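You operate a simulated robot arm through the tools that you are given. There is no shell and no other tool. Be economical: measure what you need, move in short steps, check, and stop when the job is done.

You run a simulated two-armed robot. Do the job below in one go: nothing can be reset, and whatever is moved stays where it is left.

Task
Close both sweet jars and stand them at the workbench's wall edge.
Fine: each lid on the jar of its colour, screwed home while the jar is held. Set down upright: sweet jar.
Where things are to end (x, y in the base frame): sweet jar within 60 mm of [790, 350]; sweet jar within 60 mm of [790, 230].

Only the result counts: the job must be done as asked and must still hold three seconds after the hand-in. Knocking over, shifting, dropping, spilling or breaking anything else fails it. Lids that push on must go on centred and level and be pressed home; caps that screw on are set level and turned clockwise until they are tight.

Robot
Two 6-joint arms with two-finger parallel grippers on one trunk, on a base that drives. Base frame: it is fixed to the floor where the robot stands at the start and does not move with it; the origin is under the middle of the robot, x ahead of it, y to its left, z up. Units: mm, degrees, N and s.
The left shoulder is at the start at [60, 187, 1122], the right one opposite. With the tool pointing down near the work surface each hand reaches from about 220 to 620 mm from the robot's upright axis, wherever it stands, measured 20 degrees to its own side. Places, roughly: wall edge of the workbench [800, 0, 800]. Payload 1.57 kg a hand.
The tool frame of a hand sits at the grasp point between the pads (the TCP): z along the fingers, y along the line on which they close. The tips reach 30 mm beyond it. Largest opening 110 mm; finger width 24, thickness 12; the body of the gripper, 48 by 112 mm, starts 78 mm behind the TCP.
Orientation is that of the tool frame in the base frame, as [roll, pitch, yaw] about the fixed x, y, z axes, in that order (R = Rz(yaw) Ry(pitch) Rx(roll)). With the fingers straight down and closing along the base's y, the tool's x points along the base's -x, its y along +y and its z along -z.

Tools
- The arms move only by the tool drive_tool. It takes "left_motion", "right_motion" or both (then of equal length, played together; a hand with none holds still); each is a list of rows, each a list of 6 numbers: the shift along the tool's x, y, z in mm, then the turn, a rotation vector about the tool's x, y, z in degrees. In form: [[x, y, z, rx, ry, rz], ...]. A call has 1 to 12 rows; each row shifts and turns the commanded pose from where the row before left it, along the tool's axes as they then stand. "left_fingers" and "right_fingers" are, for a hand that has rows, the gripper command, from -1 (shut) to 1 (fully open), values between in proportion, set as the call begins (left out, the last holds). A row lasts 0.2 s, in which the tool goes at most 50 mm and 8.6 degrees; a call with a longer step from one row to the next is refused whole, and so is a gripper value outside its range. Where a pose cannot be reached the arm comes as near as it can. A force on the tool above 40 N (or 10 N above the force at the start of the call, whichever is more), or a blocked arm, ends the call early, and 0.2 s more pass. Each finger travels about 153 mm/s and halts on what it meets, pressing with about 43 N; the grip force reading is that of the motor and also rises with nothing between the fingers. The clock runs only during rows and for 0.2 s after the last one: add rows that do not move to give the fingers time. It gives the time, the measured TCP pose, the force on the tool (base axes), the opening and the grip force at its end, in the units of the frame above (readings bear some noise), with the torque about the TCP (base axes, N m) and any sound that the robot's microphone picked up.
- Cameras (640 x 400 px; columns grow to the right, rows downward): "scene" is now at [9.3, -9.6, 1657.1]; the picture's right is [-0.07, -1.00, 0.00], its down [-0.78, 0.06, -0.62] and it looks along [0.62, -0.05, -0.78] (base axes); focal length 253 px, centre (320, 200). "left" rides on the left gripper at [70, -16, -141] in its tool frame; the picture's right is [0.23, 0.97, 0.00], its down [-0.86, 0.20, -0.48] and it looks along [-0.47, 0.11, 0.88] (tool axes); focal length 222 px, centre (320, 200). "right" rides on the right gripper at [70, 16, -141] in its tool frame; the picture's right is [-0.23, 0.97, 0.00], its down [-0.86, -0.20, -0.48] and it looks along [-0.47, -0.11, 0.88] (tool axes); focal length 222 px, centre (320, 200). There is no depth. A picture from a camera that has moved, and an enlarged one, comes with that camera's place and axes in the base frame and with its lens. The place of the scene camera against the robot may be out by one fixed shift of up to 12 mm in any direction.
- capture(camera): a new picture of that camera. It takes no simulated time.
- lift_body(by): slides the trunk up (or, below 0, down) by that many mm; the arms and the scene camera ride with it, the base frame stays. It gives what a move gives, with no picture.
- base_move(legs): drives the robot by 1 to 6 legs, each [ahead, left, turn to the left] in mm, mm and degrees, along the robot's own axes; the way and the turn of a leg run together, so that a leg with both is an arc; at most 1500 mm and 180 degrees a leg. The arms and the cameras ride along, it lands a little off, and it stops where it bumps. It gives what a move gives.
- turn_head(pan, tilt): turns the head with the scene camera to pan (to the left, within 86 degrees either way) and tilt (down, from -29 to 69), counted from straight ahead of the robot. It gives what a move gives.
- enlarge(camera, box): a new picture of the part [left, top, right, bottom] of that camera's present view, enlarged. It takes no simulated time.
- job_done(): hands the job in; it is judged then, once.

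Work in short steps. Places have to be worked out from the pictures, the camera data and where the tool is seen: move nearer, look again, correct. Check each grasp and each placing, and mend what went wrong. You have 120 turns and 100 pictures in all, those below and enlarged ones among them. Open the grippers and draw the arms clear of the work before you hand the job in, unless the task says otherwise; then end with one line.

The tools are called after "Call:" as a command line: name --argument value ..., lists and objects as JSON in quotes. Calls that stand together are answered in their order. drive_tool: Moves the arms, as the interface text tells. Its arguments: {"type":"object","properties":{"left_motion":{"type":"array","items":{"type":"array","items":{"type":"number"}}},"left_fingers":{"type":"number"},"right_motion":{"type":"array","items":{"type":"array","items":{"type":"number"}}},"right_fingers":{"type":"number"}},"required":[]} The other tools are called the same way: lift_body (by) slides the trunk up or down; base_move (legs) drives the base; turn_head (pan, tilt) turns the head that bears the scene camera; capture (camera) takes a picture; enlarge (camera, box) takes an enlarged picture of a part of a camera's view; job_done () hands the job in.

At the start:

```text
clock: 0.0
left_tool_pos: [488.3, 269.0, 1053.0]
left_tool_rot: [-179.9, 0.0, -180.0]
left_wrist_force: [0.5, -0.1, 0.4]
left_torque: [0.01, -0.01, -0.02]
left_gripper_width: 110.3
left_gripper_force: 0.1
right_tool_pos: [461.6, -140.2, 1056.9]
right_tool_rot: [180.0, 0.1, 179.9]
right_wrist_force: [-0.2, 0.7, -0.3]
right_torque: [-0.03, -0.02, -0.02]
right_gripper_width: 109.9
right_gripper_force: 0.0
trunk travel left (down, up): [-750.0, 240.0]
robot x, y, heading: [-2.2, -1.5, 0.1]
head pan, tilt: [-4.3, 51.6]
```

scene: 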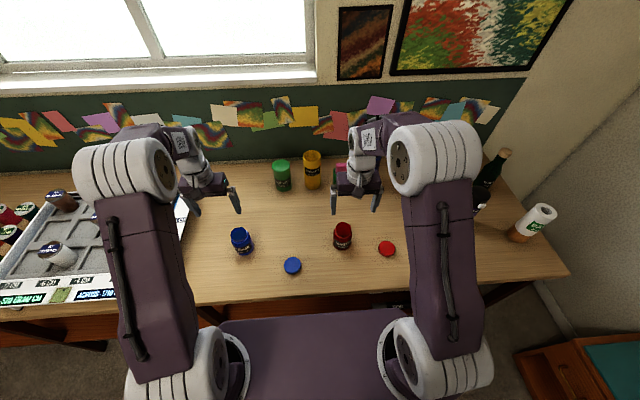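
right: 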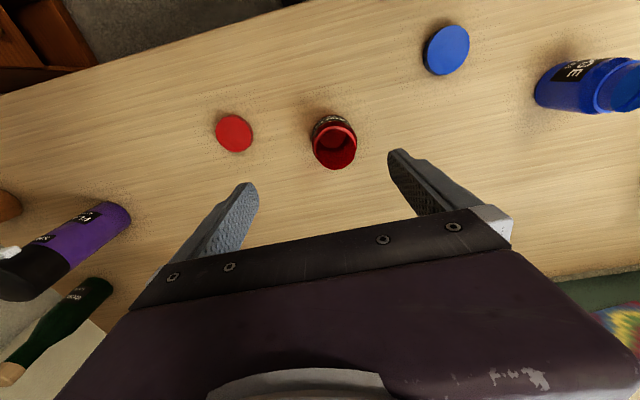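
left: 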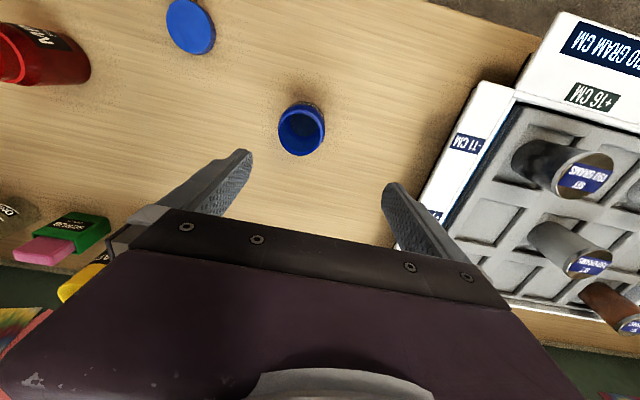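

I'll take close views of the jars and lids to measure them.

Call:
enlarge --camera "scene" --box '[200, 140, 440, 290]'

Call:
enlarge --camera "left" --box '[140, 0, 380, 170]'

Call:
enlarge --camera "right" --box '[200, 0, 640, 200]'

```text
2.67 times, centred on (320, 215) of scene
camera zoom: at [9.3, -9.6, 1657.1], right [-0.07, -1.0, 0.0], down [-0.78, 0.06, -0.62], along [0.62, -0.05, -0.78], focal length 675 px, centre (320, 160)
```

zoom: 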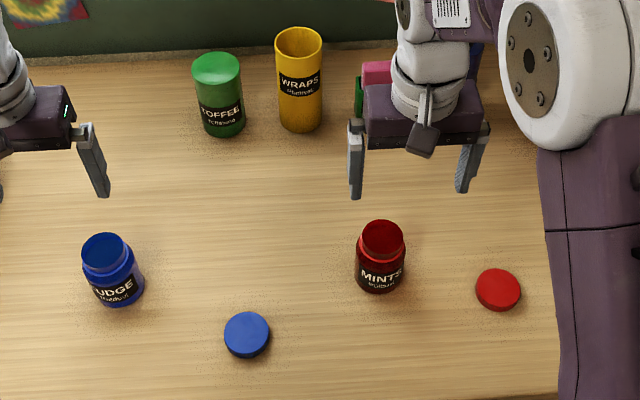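

```text
2.35 times, centred on (260, 85) of left
camera zoom: at [417.6, 252.3, 1195.7], right [-0.23, 0.97, 0.0], down [0.86, 0.2, 0.48], along [0.47, 0.11, -0.88], focal length 523 px, centre (461, 471)
```

zoom: 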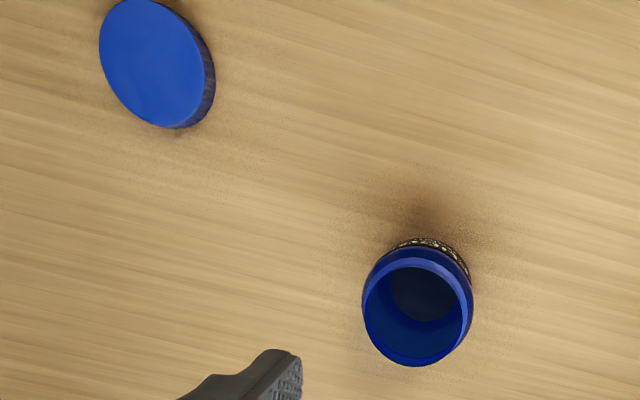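

```text
1.45 times, centred on (420, 100) of right
camera zoom: at [391.7, -124.9, 1198.6], right [0.23, 0.97, 0.0], down [0.86, -0.2, 0.48], along [0.47, -0.11, -0.88], focal length 323 px, centre (174, 346)
```

zoom: 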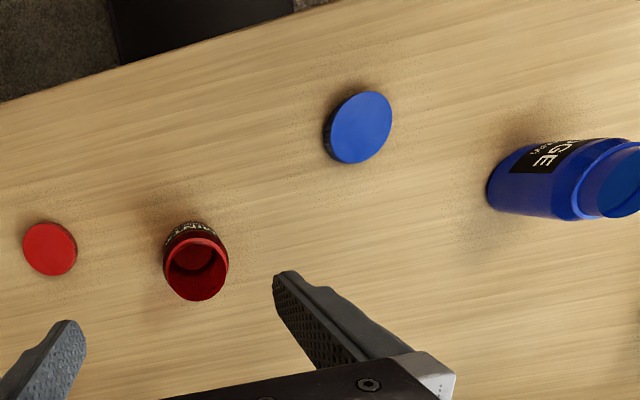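

Both lids appear to lie closed side up: blue lid about (397,63), red about (436,-281). The jars are about 95 tall and 65–70 wide. I move the right hand over the blue lid and test tilting the left hand forward at the same time.

Call:
drive_tool --right_motion '[[13, 40, 0, 0, 0, 0], [13, 40, 0, 0, 0, 0], [13, 41, 0, 0, 0, 0], [13, 41, 0, 0, 0, 0], [12.6, 41, 0, 0, 0, 0], [0, 0, 40, 0, 0, 0], [0, 0, 40, 0, 0, 0], [0, 0, 0, 0, 0, 0]]' --left_motion '[[0, 0, 0, 0, -8.4, 0], [0, 0, 0, 0, -8.4, 0], [0, 0, 0, 0, -8.4, 0], [0, 0, 0, 0, -8.4, 0], [0, 0, 0, 0, -8.4, 0], [0, 0, 0, 0, -8, 0], [0, 0, 0, 0, 0, 0], [0, 0, 0, 0, 0, 0]]'

Call:
capture --camera "right"

Call:
capture --camera "scene"

Call:
capture --camera "left"

```text
clock: 1.8
left_tool_pos: [485.6, 256.9, 1051.8]
left_tool_rot: [-176.6, 43.0, -179.1]
left_wrist_force: [0.7, -0.3, 0.1]
left_torque: [-0.01, 0.0, -0.01]
left_gripper_width: 110.0
left_gripper_force: 0.1
left hand out of reach, approached as far as the arm can: row 4, 5
right_tool_pos: [395.9, 60.2, 976.7]
right_tool_rot: [-180.0, 0.0, -179.9]
right_wrist_force: [0.3, 0.5, -0.4]
right_torque: [0.01, 0.0, 0.0]
right_gripper_width: 109.9
right_gripper_force: 0.1
trunk travel left (down, up): [-750.0, 240.0]
robot x, y, heading: [2.0, -0.1, 0.3]
head pan, tilt: [-4.3, 51.6]
```

```text
93 pictures are left
camera right: at [326.1, 75.6, 1117.5], right [0.23, 0.97, 0.0], down [0.85, -0.2, 0.48], along [0.47, -0.11, -0.88], focal length 222 px, centre (320, 200)
```

right: 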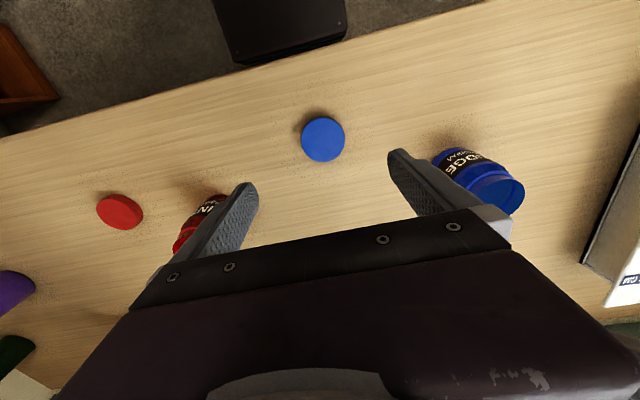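

```text
92 pictures are left
camera scene: at [8.3, -9.5, 1657.1], right [-0.07, -1.0, 0.0], down [-0.78, 0.06, -0.62], along [0.62, -0.05, -0.78], focal length 253 px, centre (320, 200)
```

scene: 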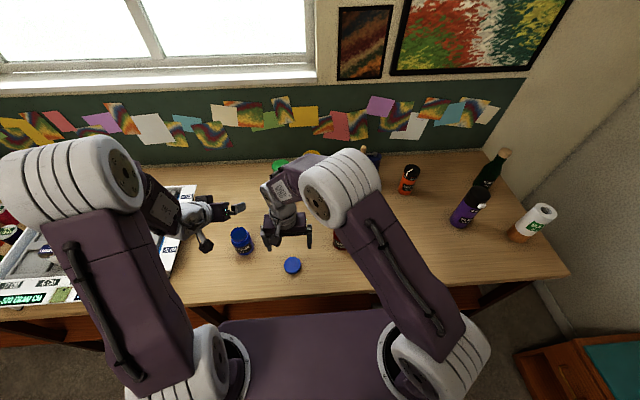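

```text
91 pictures are left
camera left: at [337.6, 246.5, 1109.1], right [-0.14, 0.97, -0.2], down [0.3, 0.23, 0.92], along [0.94, 0.07, -0.33], focal length 222 px, centre (320, 200)
```

left: 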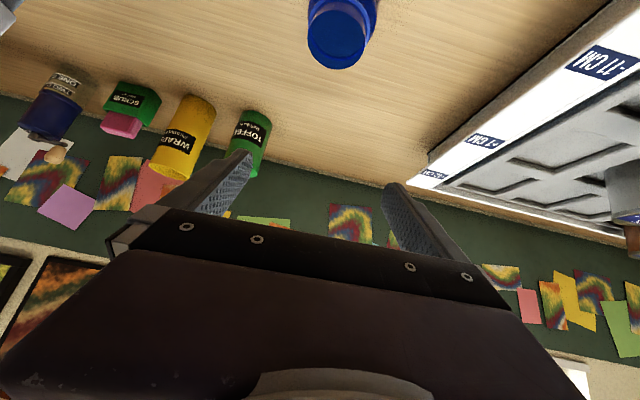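

The lid is at about (396,62), directly under the right hand. I go down over it and then close.

Call:
drive_tool --right_motion '[[0, 0.5, 35, 0, 0, 0], [0, 0.5, 35, 0, 0, 0], [0, 0, 30, 0, 0, 0], [0, 0, 22, 0, 0, 0], [0, 0, 12, 0, 0, 0], [0, 0, 6, 0, 0, 0], [0, 0, 0, 0, 0, 0]]'

Call:
capture --camera "right"

```text
clock: 3.4
left_tool_pos: [486.4, 257.8, 1051.5]
left_tool_rot: [-176.6, 42.9, -179.1]
left_wrist_force: [0.6, -0.2, 0.2]
left_torque: [0.0, 0.03, 0.02]
left_gripper_width: 110.0
left_gripper_force: 0.1
right_tool_pos: [397.6, 62.1, 837.6]
right_tool_rot: [-180.0, 0.0, -180.0]
right_wrist_force: [0.0, 0.2, 0.2]
right_torque: [-0.01, 0.0, -0.01]
right_gripper_width: 109.9
right_gripper_force: 0.3
trunk travel left (down, up): [-750.0, 240.0]
robot x, y, heading: [-1.0, 1.5, 0.1]
head pan, tilt: [-4.3, 51.6]
```

```text
90 pictures are left
camera right: at [327.1, 78.2, 978.1], right [0.23, 0.97, 0.0], down [0.86, -0.2, 0.48], along [0.47, -0.11, -0.88], focal length 222 px, centre (320, 200)
```

right: 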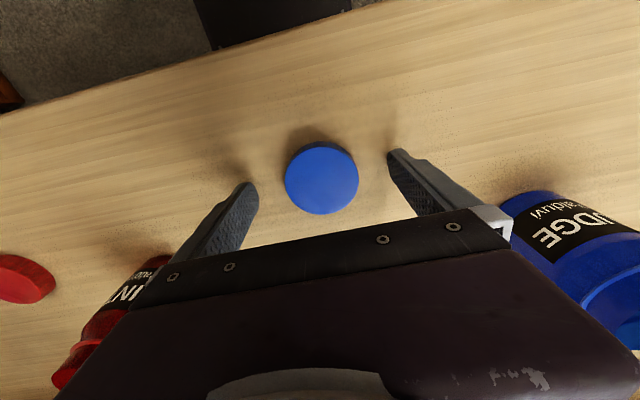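

Nearly centred; a small correction of 3 mm back and 3 mm down, then I close.

Call:
drive_tool --right_motion '[[2.5, 1, 3.5, 0, 0, 0], [0, 0, 0, 0, 0, 0]]'

Call:
drive_tool --right_motion '[[0, 0, 0, 0, 0, 0], [0, 0, 0, 0, 0, 0], [0, 0, 0, 0, 0, 0]]' --right_fingers -1

Call:
capture --camera "right"

```text
clock: 4.0
left_tool_pos: [487.2, 256.3, 1051.9]
left_tool_rot: [-176.6, 43.0, -179.2]
left_wrist_force: [-0.3, 0.5, -0.6]
left_torque: [0.01, 0.01, -0.04]
left_gripper_width: 110.0
left_gripper_force: 0.0
right_tool_pos: [394.4, 64.4, 833.5]
right_tool_rot: [-180.0, 0.0, -179.9]
right_wrist_force: [-0.6, -0.6, 0.1]
right_torque: [0.0, 0.02, -0.01]
right_gripper_width: 110.1
right_gripper_force: 0.2
trunk travel left (down, up): [-750.0, 240.0]
robot x, y, heading: [1.3, -0.9, -0.1]
head pan, tilt: [-4.3, 51.6]
```

```text
clock: 4.8
left_tool_pos: [486.8, 256.8, 1051.3]
left_tool_rot: [-176.6, 42.9, -179.1]
left_wrist_force: [-0.7, -0.1, -0.1]
left_torque: [0.03, -0.04, -0.02]
left_gripper_width: 110.2
left_gripper_force: 0.1
right_tool_pos: [393.7, 63.0, 832.9]
right_tool_rot: [180.0, 0.1, -179.9]
right_wrist_force: [-0.9, 0.7, 0.0]
right_torque: [0.0, 0.03, 0.01]
right_gripper_width: 61.7
right_gripper_force: 43.5
trunk travel left (down, up): [-750.0, 240.0]
robot x, y, heading: [-4.2, 1.5, -0.3]
head pan, tilt: [-4.3, 51.6]
```

```text
89 pictures are left
camera right: at [324.6, 79.2, 974.9], right [0.23, 0.97, 0.0], down [0.86, -0.2, 0.48], along [0.47, -0.11, -0.88], focal length 222 px, centre (320, 200)
```

right: 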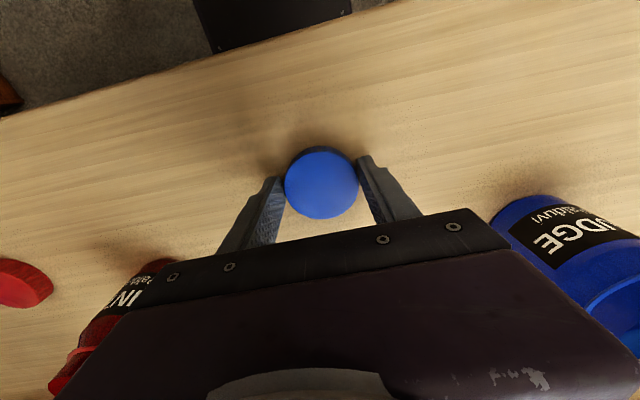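

The lid is gripped (61.7 mm). I lift it and swing it right, and turn the left hand to point forward-right with more tilt to see what the arm can reach.

Call:
drive_tool --right_motion '[[0, 0, -20, 0, 0, 0], [0, 0, -40, 0, 0, 0], [0, 0, -45, 0, 0, 0], [0, 0, -45, 0, 0, 0], [0, 0, -45, 0, 0, 0], [0, -40, -30, 0, 0, 0], [0, -40, 0, 0, 0, 0], [0, -40, 0, 0, 0, 0], [0, -30, 0, 0, 0, 0], [0, 0, 0, 0, 0, 0]]' --left_motion '[[0, 0, 0, 5.1, 0, 5.5], [0, 0, 0, 5.1, 0, 5.5], [0, 0, 0, 5.1, 0, 5.5], [0, 0, 0, 5.1, 0, 5.5], [0, 0, 0, 5.1, 0, 5.5], [0, 0, 0, 5.1, 0, 5.5], [0, 0, 0, 0, -6, 0], [0, 0, 0, 0, -6, 0], [0, 0, 0, 0, -5, 0], [0, 0, 0, 0, 0, 0]]'

Call:
capture --camera "scene"

```text
clock: 7.0
left_tool_pos: [486.8, 257.8, 1052.3]
left_tool_rot: [-176.5, 61.8, 136.5]
left_wrist_force: [-0.3, -0.4, -0.2]
left_torque: [0.01, 0.01, 0.02]
left_gripper_width: 109.9
left_gripper_force: 0.0
right_tool_pos: [394.0, -86.5, 1059.6]
right_tool_rot: [180.0, -0.1, -180.0]
right_wrist_force: [-0.4, 0.1, 0.0]
right_torque: [-0.01, -0.02, 0.01]
right_gripper_width: 61.7
right_gripper_force: 43.0
trunk travel left (down, up): [-750.0, 240.0]
robot x, y, heading: [1.6, 1.5, 0.1]
head pan, tilt: [-4.3, 51.6]
```

```text
88 pictures are left
camera scene: at [9.2, -9.0, 1657.1], right [-0.07, -1.0, 0.0], down [-0.78, 0.06, -0.62], along [0.62, -0.05, -0.78], focal length 253 px, centre (320, 200)
```

scene: 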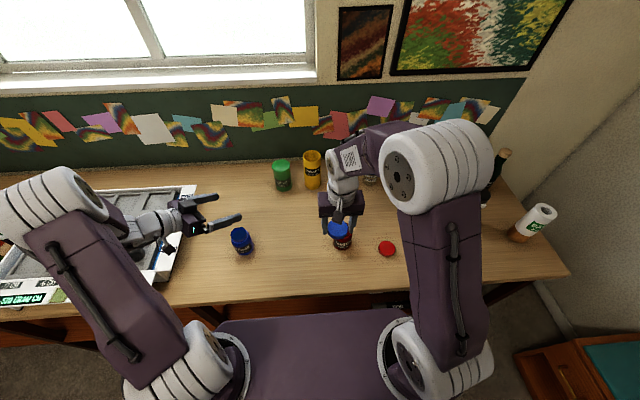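

The forward-right tilt works, but at this spot the wrist would come near the tray, so I'll first bring the blue jar to the middle with a plain top grasp. I turn the left hand straight down again, keeping its yaw, and look.

Call:
drive_tool --left_motion '[[0, 0, 0, -3.5, 0, 0], [0, 0, 0, 0, 8.5, 0], [0, 0, 0, 0, 8.5, 0], [0, 0, 0, 0, 8.5, 0], [0, 0, 0, 0, 8.5, 0], [0, 0, 0, 0, 8.5, 0], [0, 0, 0, 0, 8.5, 0], [0, 0, 0, 0, 8.5, 0], [0, 0, 0, 0, 2.3, 0], [0, 0, 0, 0, 0, 0]]'

Call:
capture --camera "left"

```text
clock: 9.2
left_tool_pos: [486.7, 256.8, 1051.7]
left_tool_rot: [179.9, -0.1, 136.7]
left_wrist_force: [0.6, 0.7, 0.9]
left_torque: [-0.02, 0.0, -0.02]
left_gripper_width: 110.1
left_gripper_force: 0.0
right_tool_pos: [393.7, -84.4, 1059.3]
right_tool_rot: [-180.0, 0.0, -180.0]
right_wrist_force: [-0.4, -0.7, -0.3]
right_torque: [0.03, 0.04, 0.0]
right_gripper_width: 61.2
right_gripper_force: 43.6
trunk travel left (down, up): [-750.0, 240.0]
robot x, y, heading: [-0.7, -1.0, 0.1]
head pan, tilt: [-4.3, 51.6]
```

```text
87 pictures are left
camera left: at [424.7, 292.7, 1194.2], right [0.5, 0.86, 0.0], down [0.76, -0.44, 0.48], along [0.41, -0.24, -0.88], focal length 222 px, centre (320, 200)
```

left: 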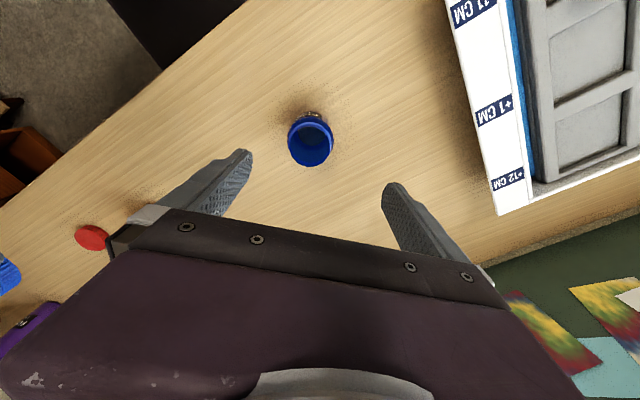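

The jar's mouth is at about (482,244). I centre over it and go down to just above the rim to check.

Call:
drive_tool --left_motion '[[-5, -12.2, 30, 0, 0, 0], [0, 0, 40, 0, 0, 0], [0, 0, 36, 0, 0, 0], [0, 0, 0, 0, 0, 0]]'

Call:
capture --camera "left"

```text
clock: 10.2
left_tool_pos: [480.3, 243.7, 946.7]
left_tool_rot: [179.9, -0.1, 136.6]
left_wrist_force: [-0.7, -0.3, -0.5]
left_torque: [0.02, 0.01, 0.04]
left_gripper_width: 110.0
left_gripper_force: 0.1
right_tool_pos: [394.0, -85.4, 1059.4]
right_tool_rot: [179.9, 0.0, 180.0]
right_wrist_force: [-0.2, -0.6, -0.6]
right_torque: [0.05, -0.01, -0.01]
right_gripper_width: 61.7
right_gripper_force: 42.6
trunk travel left (down, up): [-750.0, 240.0]
robot x, y, heading: [0.7, -2.9, -0.2]
head pan, tilt: [-4.3, 51.6]
```

```text
86 pictures are left
camera left: at [418.3, 280.3, 1088.3], right [0.5, 0.86, 0.0], down [0.76, -0.44, 0.48], along [0.41, -0.24, -0.88], focal length 222 px, centre (320, 200)
```

left: 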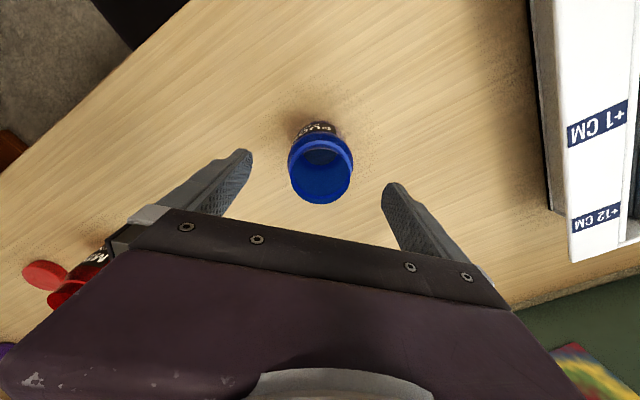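

Small centring correction, then down to grip the jar's body.

Call:
drive_tool --left_motion '[[-4, 2, 20, 0, 0, 0], [0, 0, 30, 0, 0, 0], [0, 0, 25, 0, 0, 0], [0, 0, 16, 0, 0, 0], [0, 0, 0, 0, 0, 0]]'

Call:
drive_tool --left_motion '[[0, 0, 0, 0, 0, 0], [0, 0, 0, 0, 0, 0], [0, 0, 0, 0, 0, 0]]' --left_fingers -1

Call:
capture --camera "left"

```text
clock: 11.4
left_tool_pos: [486.4, 242.7, 855.9]
left_tool_rot: [179.9, -0.1, 136.6]
left_wrist_force: [0.4, 0.0, 0.4]
left_torque: [0.01, 0.03, -0.02]
left_gripper_width: 110.2
left_gripper_force: 0.0
right_tool_pos: [393.2, -84.0, 1059.2]
right_tool_rot: [180.0, 0.1, -179.9]
right_wrist_force: [-0.3, 0.0, 0.8]
right_torque: [0.01, 0.01, 0.02]
right_gripper_width: 61.7
right_gripper_force: 43.0
trunk travel left (down, up): [-750.0, 240.0]
robot x, y, heading: [-1.1, 2.3, 0.1]
head pan, tilt: [-4.3, 51.6]
```

```text
clock: 12.2
left_tool_pos: [486.4, 244.7, 855.4]
left_tool_rot: [180.0, -0.1, 136.7]
left_wrist_force: [0.4, -0.5, 0.0]
left_torque: [-0.05, 0.04, 0.04]
left_gripper_width: 67.5
left_gripper_force: 43.4
right_tool_pos: [394.0, -84.4, 1059.8]
right_tool_rot: [-180.0, 0.0, -180.0]
right_wrist_force: [0.0, 0.0, -0.5]
right_torque: [0.04, -0.02, -0.01]
right_gripper_width: 61.7
right_gripper_force: 42.9
trunk travel left (down, up): [-750.0, 240.0]
robot x, y, heading: [1.5, -0.3, 0.2]
head pan, tilt: [-4.3, 51.6]
```

```text
85 pictures are left
camera left: at [423.5, 278.8, 997.2], right [0.5, 0.86, 0.0], down [0.76, -0.44, 0.48], along [0.41, -0.24, -0.88], focal length 222 px, centre (320, 200)
```

left: 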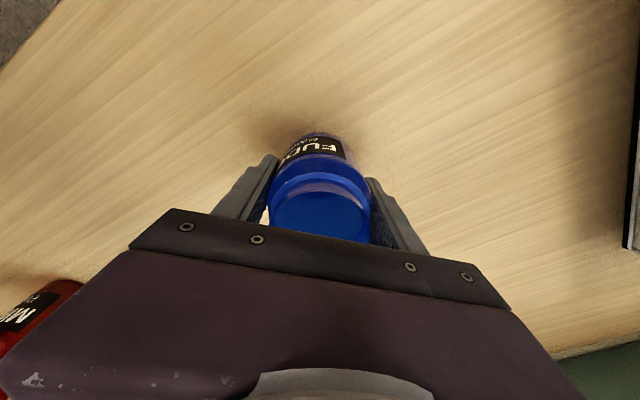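

Body width is 67.5 mm and the grip is good. I carry the jar to about (440,60) and set it down.

Call:
drive_tool --left_motion '[[0, 0, -20, 0, 0, 0], [0, 0, -20, 0, 0, 0], [-18.4, -33, 0, 0, 0, 0], [-18.4, -33, 0, 0, 0, 0], [-18.4, -33, 0, 0, 0, 0], [-18.4, -33, 0, 0, 0, 0], [-18.4, -33, 0, 0, 0, 0], [0, 0, 0, 0, 0, 0], [0, 0, 20, 0, 0, 0], [0, 0, 14, 0, 0, 0], [0, 0, 5, 0, 0, 0], [0, 0, 0, 0, 0, 0]]'

Call:
capture --camera "scene"

```text
clock: 14.8
left_tool_pos: [438.4, 59.3, 855.3]
left_tool_rot: [179.8, -0.1, 136.6]
left_wrist_force: [-0.1, -0.5, -1.6]
left_torque: [-0.04, 0.02, 0.0]
left_gripper_width: 67.2
left_gripper_force: 43.4
right_tool_pos: [394.1, -84.8, 1058.9]
right_tool_rot: [-180.0, 0.0, -179.9]
right_wrist_force: [0.1, 0.9, 1.2]
right_torque: [-0.02, 0.03, -0.01]
right_gripper_width: 61.6
right_gripper_force: 43.0
trunk travel left (down, up): [-750.0, 240.0]
robot x, y, heading: [1.6, -1.3, 0.1]
head pan, tilt: [-4.3, 51.6]
```

```text
84 pictures are left
camera scene: at [9.7, -9.8, 1657.1], right [-0.07, -1.0, 0.0], down [-0.78, 0.06, -0.62], along [0.62, -0.05, -0.78], focal length 253 px, centre (320, 200)
```

scene: 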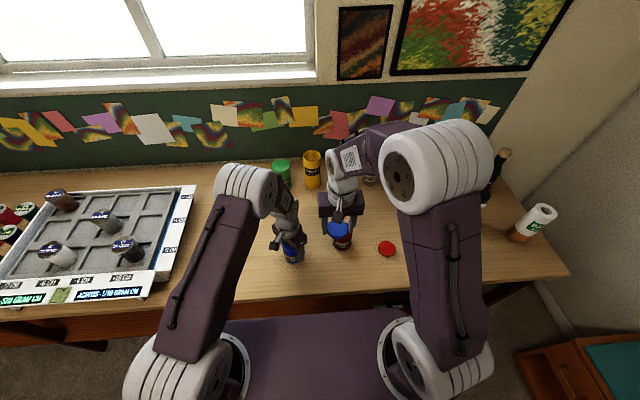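

Jar set down. I open, raise the left hand, draw it back and tilt it for the side hold.

Call:
drive_tool --left_motion '[[0, 0, 0, 0, 0, 0], [0, 0, 0, 0, 0, 0], [0, 0, -35, 0, 0, 0], [0, 0, -50, 0, 0, 0], [0, 0, -50, 0, 0, 0], [45, 0, 0, 0, 0, 0], [45, 0, 0, 0, 0, 0], [44, 0, 0, 0, 0, 0], [0, 0, 0, 0, -8.5, 0], [0, 0, 0, 0, -8.5, 0], [0, 0, 0, 0, -8.5, 0], [0, 0, 0, 0, -8.5, 0]]' --left_fingers 1

Call:
drive_tool --left_motion '[[0, 0, 0, 0, -8.5, 0], [0, 0, 0, 0, -8.5, 0], [0, 0, 0, 0, -8.5, 0], [0, 0, 0, 0, -2.5, 0], [0, 0, 0, 0, 0, 0]]'

Call:
capture --camera "left"

Call:
capture --camera "scene"

```text
clock: 17.4
left_tool_pos: [357.8, 154.7, 991.1]
left_tool_rot: [-178.3, 30.3, 137.2]
left_wrist_force: [-0.1, 1.0, 0.0]
left_torque: [-0.03, -0.04, -0.02]
left_gripper_width: 110.0
left_gripper_force: 0.0
left hand out of reach, approached as far as the arm can: row 10, 12
right_tool_pos: [395.5, -84.0, 1059.8]
right_tool_rot: [-179.9, 0.1, -180.0]
right_wrist_force: [0.5, 0.5, 0.2]
right_torque: [0.02, -0.02, 0.01]
right_gripper_width: 61.3
right_gripper_force: 43.3
trunk travel left (down, up): [-750.0, 240.0]
robot x, y, heading: [-1.0, -3.1, -0.2]
head pan, tilt: [-4.3, 51.6]
```

```text
clock: 18.6
left_tool_pos: [387.5, 169.3, 1083.6]
left_tool_rot: [-177.7, 58.4, 138.3]
left_wrist_force: [-0.7, -0.1, 1.0]
left_torque: [0.03, 0.02, 0.0]
left_gripper_width: 110.4
left_gripper_force: 0.0
left hand out of reach, approached as far as the arm can: row 1, 2, 3, 4
right_tool_pos: [393.7, -84.6, 1060.2]
right_tool_rot: [179.9, 0.0, -180.0]
right_wrist_force: [1.2, -0.1, 1.0]
right_torque: [-0.02, -0.02, -0.01]
right_gripper_width: 61.5
right_gripper_force: 42.6
trunk travel left (down, up): [-750.0, 240.0]
robot x, y, heading: [1.4, 0.1, 0.0]
head pan, tilt: [-4.3, 51.6]
```

```text
83 pictures are left
camera left: at [262.8, 266.1, 1099.3], right [0.58, 0.78, -0.21], down [0.18, 0.13, 0.97], along [0.79, -0.61, -0.07], focal length 222 px, centre (320, 200)
```

left: 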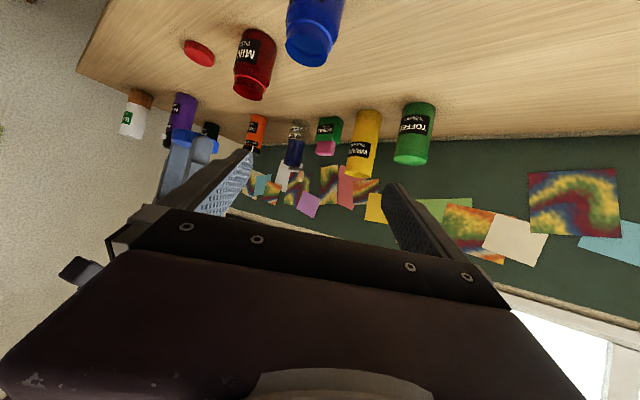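

```text
82 pictures are left
camera scene: at [9.5, -9.6, 1657.1], right [-0.07, -1.0, 0.0], down [-0.78, 0.06, -0.62], along [0.62, -0.05, -0.78], focal length 253 px, centre (320, 200)
```

scene: 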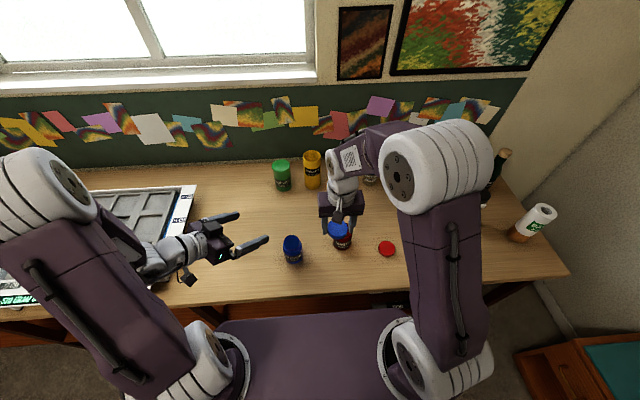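

At this spot the arm is folded too tightly for a forward-pointing hand. I move the left hand out and turn it to point sideways to the right, which puts the wrist in easier reach and still clear of the tray.

Call:
drive_tool --left_motion '[[-9.4, 25.3, 17.7, 0, 0, 0], [-9.4, 25.3, 17.7, 0, 0, 0], [-9.4, 25.3, 17.7, 0, 0, 0], [0, 0, 0, 6.4, 0, 3.6], [0, 0, 0, 6.4, 0, 3.6], [0, 0, 0, 6.4, 0, 3.6], [0, 0, 0, 6.4, 0, 3.6], [0, 0, 0, 6.4, 0, 3.6], [0, 0, 0, 6.4, 0, 3.6], [0, 0, 0, 0, 0, 0], [0, 0, 0, 0, 0, 0]]'

Call:
capture --camera "scene"

```text
clock: 21.0
left_tool_pos: [482.5, 182.4, 1079.0]
left_tool_rot: [-175.5, 59.7, 96.2]
left_wrist_force: [0.2, 0.5, 0.1]
left_torque: [-0.01, -0.02, 0.02]
left_gripper_width: 110.2
left_gripper_force: 0.0
right_tool_pos: [393.7, -85.0, 1059.9]
right_tool_rot: [180.0, 0.0, 179.9]
right_wrist_force: [-0.4, -0.4, 0.2]
right_torque: [0.0, 0.0, -0.01]
right_gripper_width: 61.5
right_gripper_force: 42.5
trunk travel left (down, up): [-750.0, 240.0]
robot x, y, heading: [-0.9, -1.9, 0.0]
head pan, tilt: [-4.3, 51.6]
```

```text
81 pictures are left
camera scene: at [9.2, -9.6, 1657.1], right [-0.07, -1.0, 0.0], down [-0.78, 0.06, -0.62], along [0.62, -0.05, -0.78], focal length 253 px, centre (320, 200)
```

scene: 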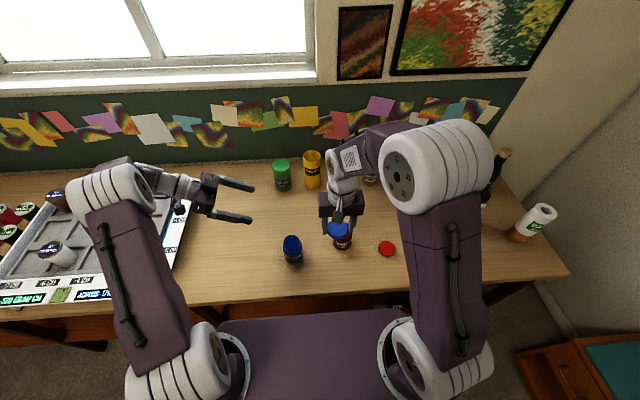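

That pose is within reach with no warnings. I straighten the small roll and go to the pre-grasp point beside the blue jar.

Call:
drive_tool --left_motion '[[0, 0, 0, -4.5, 0, 0], [30.7, -11.4, 21.1, 0, 0, 0], [30.7, -11.4, 21.1, 0, 0, 0], [30.7, -11.4, 21.1, 0, 0, 0], [30.7, -11.4, 21.1, 0, 0, 0], [30.7, -11.4, 21.1, 0, 0, 0], [0, 0, 0, 0, 0, 0], [0, 0, 0, 0, 0, 0]]'

Call:
capture --camera "left"

Call:
capture --camera "scene"

```text
clock: 22.8
left_tool_pos: [428.7, 164.7, 893.5]
left_tool_rot: [-179.9, 59.6, 96.3]
left_wrist_force: [0.1, 0.5, -0.2]
left_torque: [0.03, 0.0, 0.02]
left_gripper_width: 109.9
left_gripper_force: 0.0
right_tool_pos: [394.4, -84.4, 1059.0]
right_tool_rot: [180.0, -0.1, -180.0]
right_wrist_force: [0.3, 0.5, 0.1]
right_torque: [0.01, 0.02, 0.02]
right_gripper_width: 61.6
right_gripper_force: 42.7
trunk travel left (down, up): [-750.0, 240.0]
robot x, y, heading: [-0.0, 0.0, 0.1]
head pan, tilt: [-4.3, 51.6]
```

```text
80 pictures are left
camera left: at [395.6, 318.8, 904.1], right [0.96, 0.22, -0.2], down [0.2, 0.0, 0.98], along [0.21, -0.98, -0.04], focal length 222 px, centre (320, 200)
```

left: 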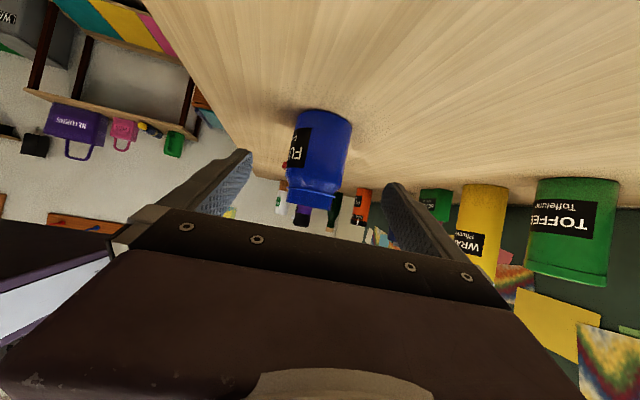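

```text
79 pictures are left
camera scene: at [9.5, -9.5, 1657.1], right [-0.07, -1.0, 0.0], down [-0.78, 0.06, -0.62], along [0.62, -0.05, -0.78], focal length 253 px, centre (320, 200)
```

scene: 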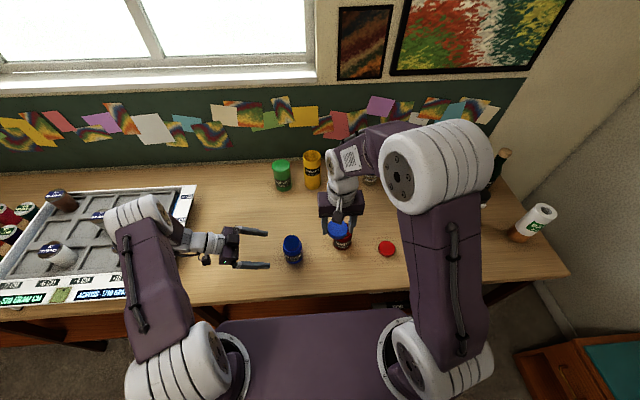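

The jar is centred between the fingers. I advance along the fingers and grip.

Call:
drive_tool --left_motion '[[0, 0, 35, 0, 0, 0], [0, 0, 35, 0, 0, 0], [0, 0, 30, 0, 0, 0], [0, 0, 10, 0, 0, 0], [0, 0, 0, 0, 0, 0]]'

Call:
capture --camera "left"

```text
clock: 24.0
left_tool_pos: [438.5, 67.4, 834.5]
left_tool_rot: [-179.9, 59.8, 96.3]
left_wrist_force: [-0.1, 0.2, -0.3]
left_torque: [-0.02, -0.01, -0.01]
left_gripper_width: 110.2
left_gripper_force: 0.1
right_tool_pos: [394.0, -85.2, 1059.9]
right_tool_rot: [-179.9, 0.0, 179.9]
right_wrist_force: [0.3, 0.3, -0.4]
right_torque: [0.04, 0.02, 0.0]
right_gripper_width: 61.9
right_gripper_force: 43.3
trunk travel left (down, up): [-750.0, 240.0]
robot x, y, heading: [-2.7, -0.9, -0.0]
head pan, tilt: [-4.3, 51.6]
```

```text
78 pictures are left
camera left: at [404.9, 222.1, 847.1], right [0.96, 0.22, -0.2], down [0.2, 0.0, 0.98], along [0.21, -0.98, -0.04], focal length 222 px, centre (320, 200)
```

left: 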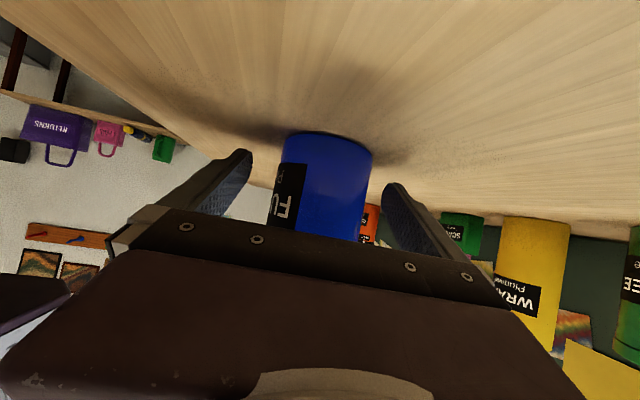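

The jar is well between the fingers; I close the left hand.

Call:
drive_tool --left_motion '[[0, 0, 0, 0, 0, 0], [0, 0, 0, 0, 0, 0], [0, 0, 0, 0, 0, 0]]' --left_fingers -1

Call:
enlarge --camera "scene" --box '[230, 190, 390, 290]'

Call:
capture --camera "right"

```text
clock: 24.8
left_tool_pos: [439.5, 67.8, 834.8]
left_tool_rot: [-179.9, 59.7, 96.3]
left_wrist_force: [0.3, 0.7, -0.3]
left_torque: [0.02, 0.01, -0.01]
left_gripper_width: 67.0
left_gripper_force: 43.4
right_tool_pos: [394.5, -84.1, 1059.1]
right_tool_rot: [179.9, 0.1, 180.0]
right_wrist_force: [0.1, 1.0, 0.2]
right_torque: [0.0, 0.02, 0.01]
right_gripper_width: 61.8
right_gripper_force: 43.1
trunk travel left (down, up): [-750.0, 240.0]
robot x, y, heading: [-3.5, 0.8, -0.1]
head pan, tilt: [-4.3, 51.6]
```

```text
4.00 times, centred on (310, 240) of scene
camera zoom: at [9.3, -9.6, 1657.1], right [-0.07, -1.0, 0.0], down [-0.78, 0.06, -0.62], along [0.62, -0.05, -0.78], focal length 1013 px, centre (360, 40)
```

zoom: 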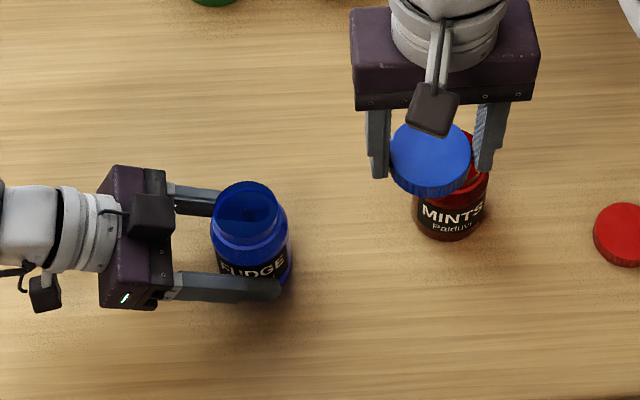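

```text
76 pictures are left
camera right: at [324.6, -69.4, 1200.7], right [0.23, 0.97, 0.0], down [0.86, -0.2, 0.48], along [0.47, -0.11, -0.88], focal length 222 px, centre (320, 200)
```

right: 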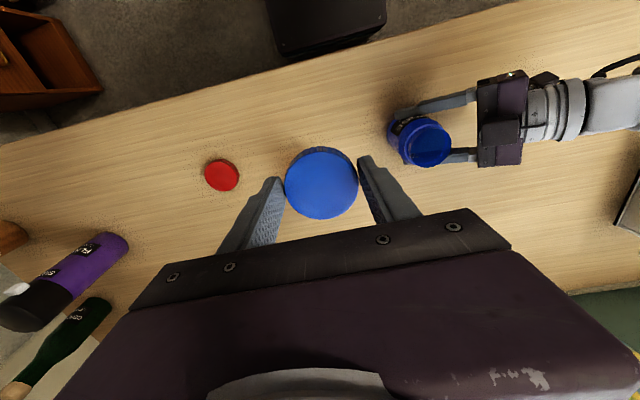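

Jar held (67 mm), mouth at about (440,60). I bring the blue lid above it and pre-turn the right hand counter-clockwise to gain turning range.

Call:
drive_tool --right_motion '[[-11.4, 36.2, 20, 0, 0, 0], [-11.4, 36.2, 25, 0, 0, 0], [-11.4, 36.2, 25, 0, 0, 0], [-11.4, 36.2, 25, 0, 0, 0], [0, 0, 0, 0, 0, 0]]'

Call:
capture --camera "right"

Call:
enlarge --camera "scene" --box '[230, 190, 390, 290]'

```text
clock: 26.0
left_tool_pos: [438.8, 67.3, 835.9]
left_tool_rot: [-179.9, 59.6, 96.1]
left_wrist_force: [-0.4, 0.2, 0.4]
left_torque: [-0.01, -0.02, 0.03]
left_gripper_width: 66.7
left_gripper_force: 43.6
right_tool_pos: [441.1, 57.9, 962.9]
right_tool_rot: [-180.0, -0.1, 180.0]
right_wrist_force: [0.2, -0.1, 0.8]
right_torque: [0.01, 0.04, 0.03]
right_gripper_width: 61.6
right_gripper_force: 43.3
trunk travel left (down, up): [-750.0, 240.0]
robot x, y, heading: [3.8, -1.6, 0.1]
head pan, tilt: [-4.3, 51.6]
```

```text
75 pictures are left
camera right: at [371.6, 73.7, 1104.7], right [0.23, 0.97, 0.0], down [0.86, -0.2, 0.48], along [0.47, -0.11, -0.88], focal length 222 px, centre (320, 200)
```

right: 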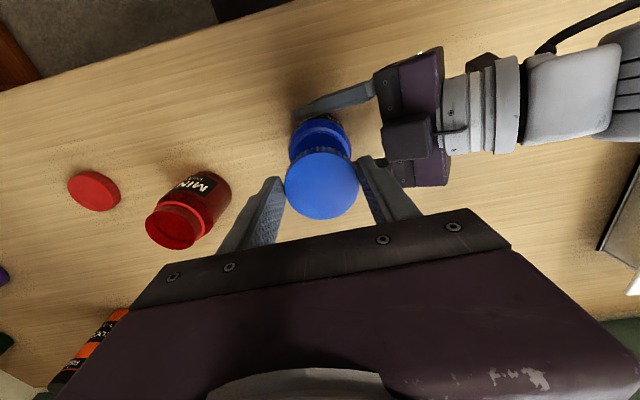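

```text
4.00 times, centred on (310, 240) of scene
camera zoom: at [8.8, -10.4, 1657.1], right [-0.07, -1.0, 0.0], down [-0.78, 0.06, -0.62], along [0.62, -0.05, -0.78], focal length 1013 px, centre (360, 40)
```

zoom: 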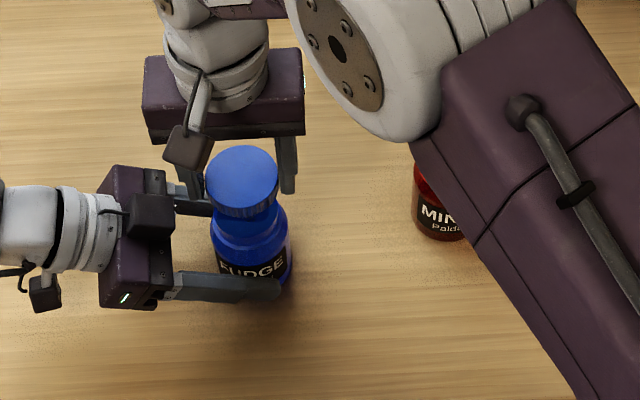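

I enlarge the view of the lid over the jar to check centring.

Call:
enlarge --camera "right" --box '[260, 90, 420, 190]'

```text
4.00 times, centred on (340, 140) of right
camera zoom: at [371.6, 73.7, 1104.7], right [0.23, 0.97, 0.0], down [0.86, -0.2, 0.48], along [0.47, -0.11, -0.88], focal length 888 px, centre (240, 440)
```

zoom: 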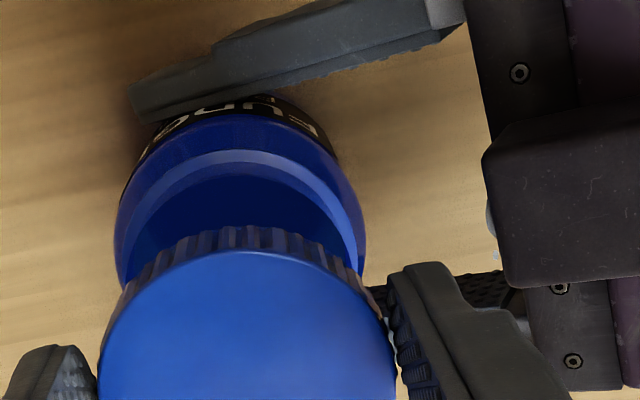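

By the rim, the jar's centre is about (439.5,60). I correct by 2 mm and pre-turn the hand counter-clockwise.

Call:
drive_tool --right_motion '[[1.5, 2, 0, 0, 0, 0], [0, 0, 0, 0, 0, -8.5], [0, 0, 0, 0, 0, -8.5], [0, 0, 0, 0, 0, -8.5], [0, 0, 0, 0, 0, -8.5], [0, 0, 0, 0, 0, -8.5], [0, 0, 0, 0, 0, -8.5], [0, 0, 0, 0, 0, -8.5], [0, 0, 0, 0, 0, -8.5], [0, 0, 0, 0, 0, -8.5], [0, 0, 0, 0, 0, -8.5], [0, 0, 0, 0, 0, 0]]'

Call:
enlarge --camera "scene" --box '[230, 190, 390, 290]'

Call:
enlarge --camera "right" --box '[240, 90, 400, 190]'

```text
clock: 28.6
left_tool_pos: [438.5, 67.9, 835.4]
left_tool_rot: [-179.9, 59.6, 96.3]
left_wrist_force: [-0.1, -0.4, -0.2]
left_torque: [0.01, 0.0, -0.03]
left_gripper_width: 66.7
left_gripper_force: 42.7
right_tool_pos: [438.9, 61.0, 964.4]
right_tool_rot: [180.0, 0.1, -94.9]
right_wrist_force: [0.4, 0.5, -0.5]
right_torque: [0.0, 0.03, -0.02]
right_gripper_width: 61.3
right_gripper_force: 43.4
trunk travel left (down, up): [-750.0, 240.0]
robot x, y, heading: [-0.8, 0.2, -0.0]
head pan, tilt: [-4.3, 51.6]
```

```text
4.00 times, centred on (310, 240) of scene
camera zoom: at [9.6, -9.5, 1657.1], right [-0.07, -1.0, 0.0], down [-0.78, 0.06, -0.62], along [0.62, -0.05, -0.78], focal length 1013 px, centre (360, 40)
```

zoom: 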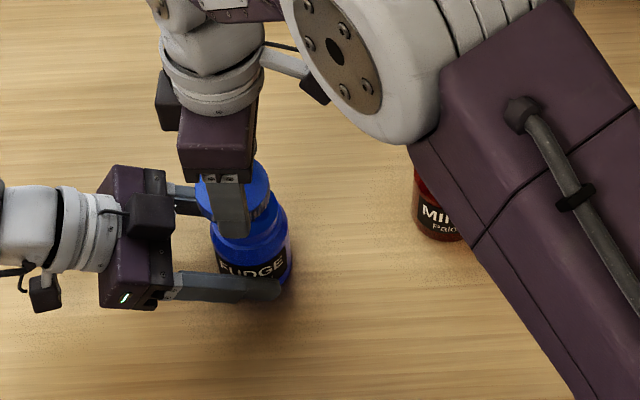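

```text
4.00 times, centred on (320, 140) of right
camera zoom: at [416.2, -7.6, 1105.2], right [-0.95, 0.31, 0.0], down [0.27, 0.83, 0.48], along [0.15, 0.46, -0.88], focal length 888 px, centre (320, 440)
```

zoom: 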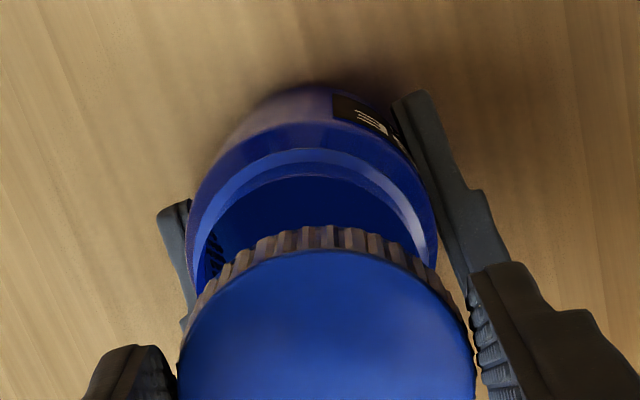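

Fine correction of 1.5 mm and a slow descent until the lid touches the rim.

Call:
drive_tool --right_motion '[[1.5, 0, 10, 0, 0, 0], [0, 0, 10, 0, 0, 0], [0, 0, 8, 0, 0, 0], [0, 0, 2, 0, 0, 0], [0, 0, 2, 0, 0, 0], [0, 0, 2, 0, 0, 0], [0, 0, 2, 0, 0, 0], [0, 0, 2, 0, 0, 0], [0, 0, 0, 0, 0, 0]]'

Call:
enlarge --camera "right" --box '[240, 90, 400, 190]'

```text
clock: 29.7
left_tool_pos: [438.5, 67.3, 835.7]
left_tool_rot: [-180.0, 59.6, 96.4]
left_wrist_force: [1.5, -0.7, 1.7]
left_torque: [-0.59, 0.17, -0.01]
left_gripper_width: 66.7
left_gripper_force: 43.2
right_tool_pos: [437.3, 60.1, 936.1]
right_tool_rot: [-179.9, 0.0, -95.0]
right_wrist_force: [-3.4, -2.6, 10.7]
right_torque: [-0.2, 0.12, -0.08]
right_gripper_width: 61.7
right_gripper_force: 43.2
trunk travel left (down, up): [-750.0, 240.0]
robot x, y, heading: [-1.7, -1.3, -0.1]
head pan, tilt: [-4.3, 51.6]
stopped in row 5 (right hand): the force on the tool passed its limit (the readings are from after the stop); the commanded pose is now the measured one
```

```text
4.00 times, centred on (320, 140) of right
camera zoom: at [414.8, -9.3, 1077.6], right [-0.95, 0.31, 0.0], down [0.27, 0.83, 0.48], along [0.15, 0.45, -0.88], focal length 888 px, centre (320, 440)
```

zoom: 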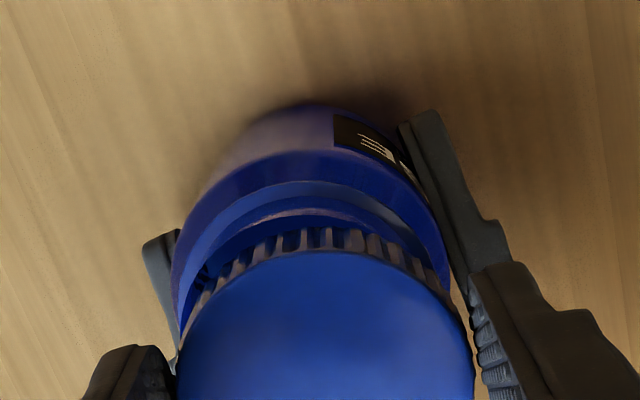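

Contact came at about 903 mm lid height, with a sideways reaction. I look closely from the scene camera before deciding how to correct.

Call:
enlarge --camera "scene" --box '[270, 220, 318, 250]'

Call:
drive_tool --right_motion '[[0, 0, -10, 0, 0, 0], [0, 0, -40, 0, 0, 0], [40, 0, 0, 0, 0, 0], [40, 0, 0, 0, 0, 0], [0, 0, 0, 0, 0, 0]]'

Call:
enlarge --camera "right" --box '[200, 0, 440, 150]'

Call:
enlarge --camera "scene" --box '[230, 190, 390, 290]'

```text
13.33 times, centred on (294, 235) of scene
camera zoom: at [7.2, -10.0, 1657.3], right [-0.08, -1.0, 0.0], down [-0.78, 0.06, -0.62], along [0.62, -0.05, -0.78], focal length 3377 px, centre (667, -267)
```

zoom: 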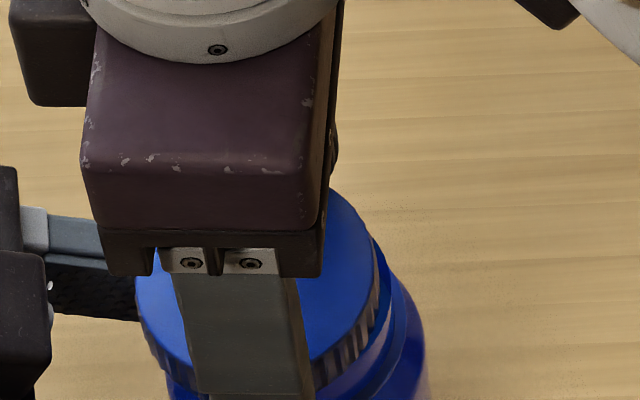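

```text
clock: 30.9
left_tool_pos: [438.9, 69.2, 833.9]
left_tool_rot: [-179.8, 59.6, 96.6]
left_wrist_force: [0.0, 0.4, 0.2]
left_torque: [0.0, -0.02, 0.01]
left_gripper_width: 66.5
left_gripper_force: 43.2
right_tool_pos: [430.5, -20.9, 984.0]
right_tool_rot: [-179.9, 0.0, -95.0]
right_wrist_force: [0.3, 0.4, -0.5]
right_torque: [-0.02, -0.01, 0.01]
right_gripper_width: 61.7
right_gripper_force: 42.8
trunk travel left (down, up): [-750.0, 240.0]
robot x, y, heading: [-2.7, -1.9, 0.1]
head pan, tilt: [-4.3, 51.6]
```

```text
2.67 times, centred on (320, 75) of right
camera zoom: at [407.9, -90.0, 1125.0], right [-0.95, 0.31, 0.0], down [0.27, 0.83, 0.48], along [0.15, 0.45, -0.88], focal length 592 px, centre (320, 533)
```

zoom: 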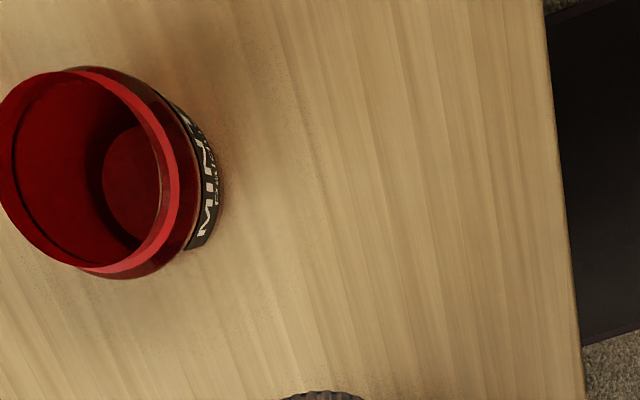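

```text
4.00 times, centred on (310, 240) of scene
camera zoom: at [9.4, -8.4, 1657.1], right [-0.07, -1.0, 0.0], down [-0.78, 0.06, -0.62], along [0.62, -0.05, -0.78], focal length 1013 px, centre (360, 40)
```

zoom: 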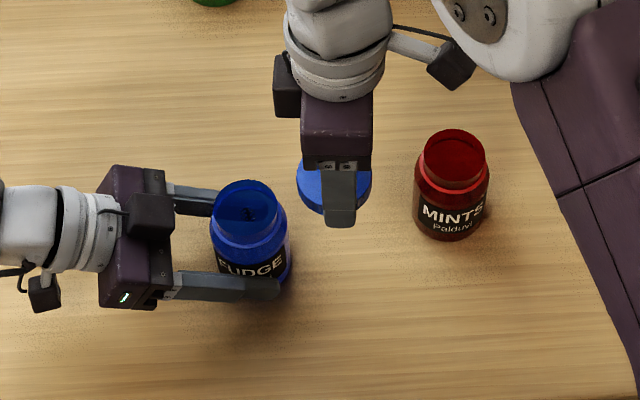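

The scene view suggests the jar's centre is a few mm to the right of where I had it, and the rim is higher (about 902). I move the lid aside to a pose where the right camera sees the mouth unobstructed.

Call:
drive_tool --right_motion '[[0, 0, -38, 0, 0, 0], [0, 0, -38, 0, 0, 0], [-42, 1, 0, 0, 0, 0], [-42, 1, 0, 0, 0, 0], [-42, 1.5, 0, 0, 0, 0], [0, 0, 0, 0, 0, 0]]'

Call:
enlarge --camera "right" --box '[240, 50, 400, 150]'

```text
clock: 32.3
left_tool_pos: [440.9, 69.1, 833.9]
left_tool_rot: [-179.9, 59.4, 96.7]
left_wrist_force: [-0.4, 0.0, 0.5]
left_torque: [0.05, 0.0, -0.02]
left_gripper_width: 66.3
left_gripper_force: 42.9
right_tool_pos: [438.2, 103.4, 1060.9]
right_tool_rot: [-180.0, 0.0, -95.1]
right_wrist_force: [0.1, -0.3, 0.2]
right_torque: [0.02, 0.0, 0.02]
right_gripper_width: 61.8
right_gripper_force: 43.1
trunk travel left (down, up): [-750.0, 240.0]
robot x, y, heading: [-1.6, -2.7, 0.0]
head pan, tilt: [-4.3, 51.6]
```

```text
4.00 times, centred on (320, 100) of right
camera zoom: at [416.2, 34.7, 1201.7], right [-0.95, 0.31, 0.0], down [0.27, 0.83, 0.48], along [0.15, 0.46, -0.88], focal length 888 px, centre (320, 600)
```

zoom: 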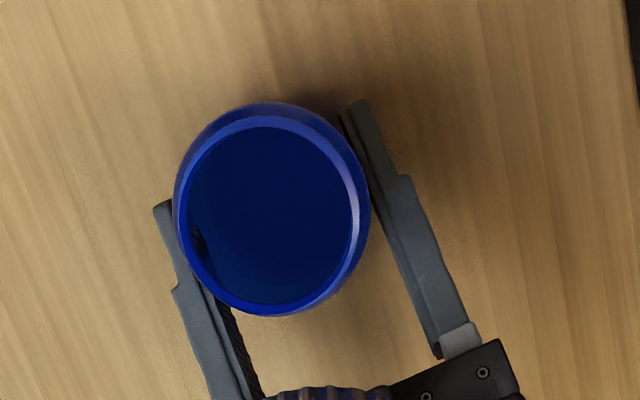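

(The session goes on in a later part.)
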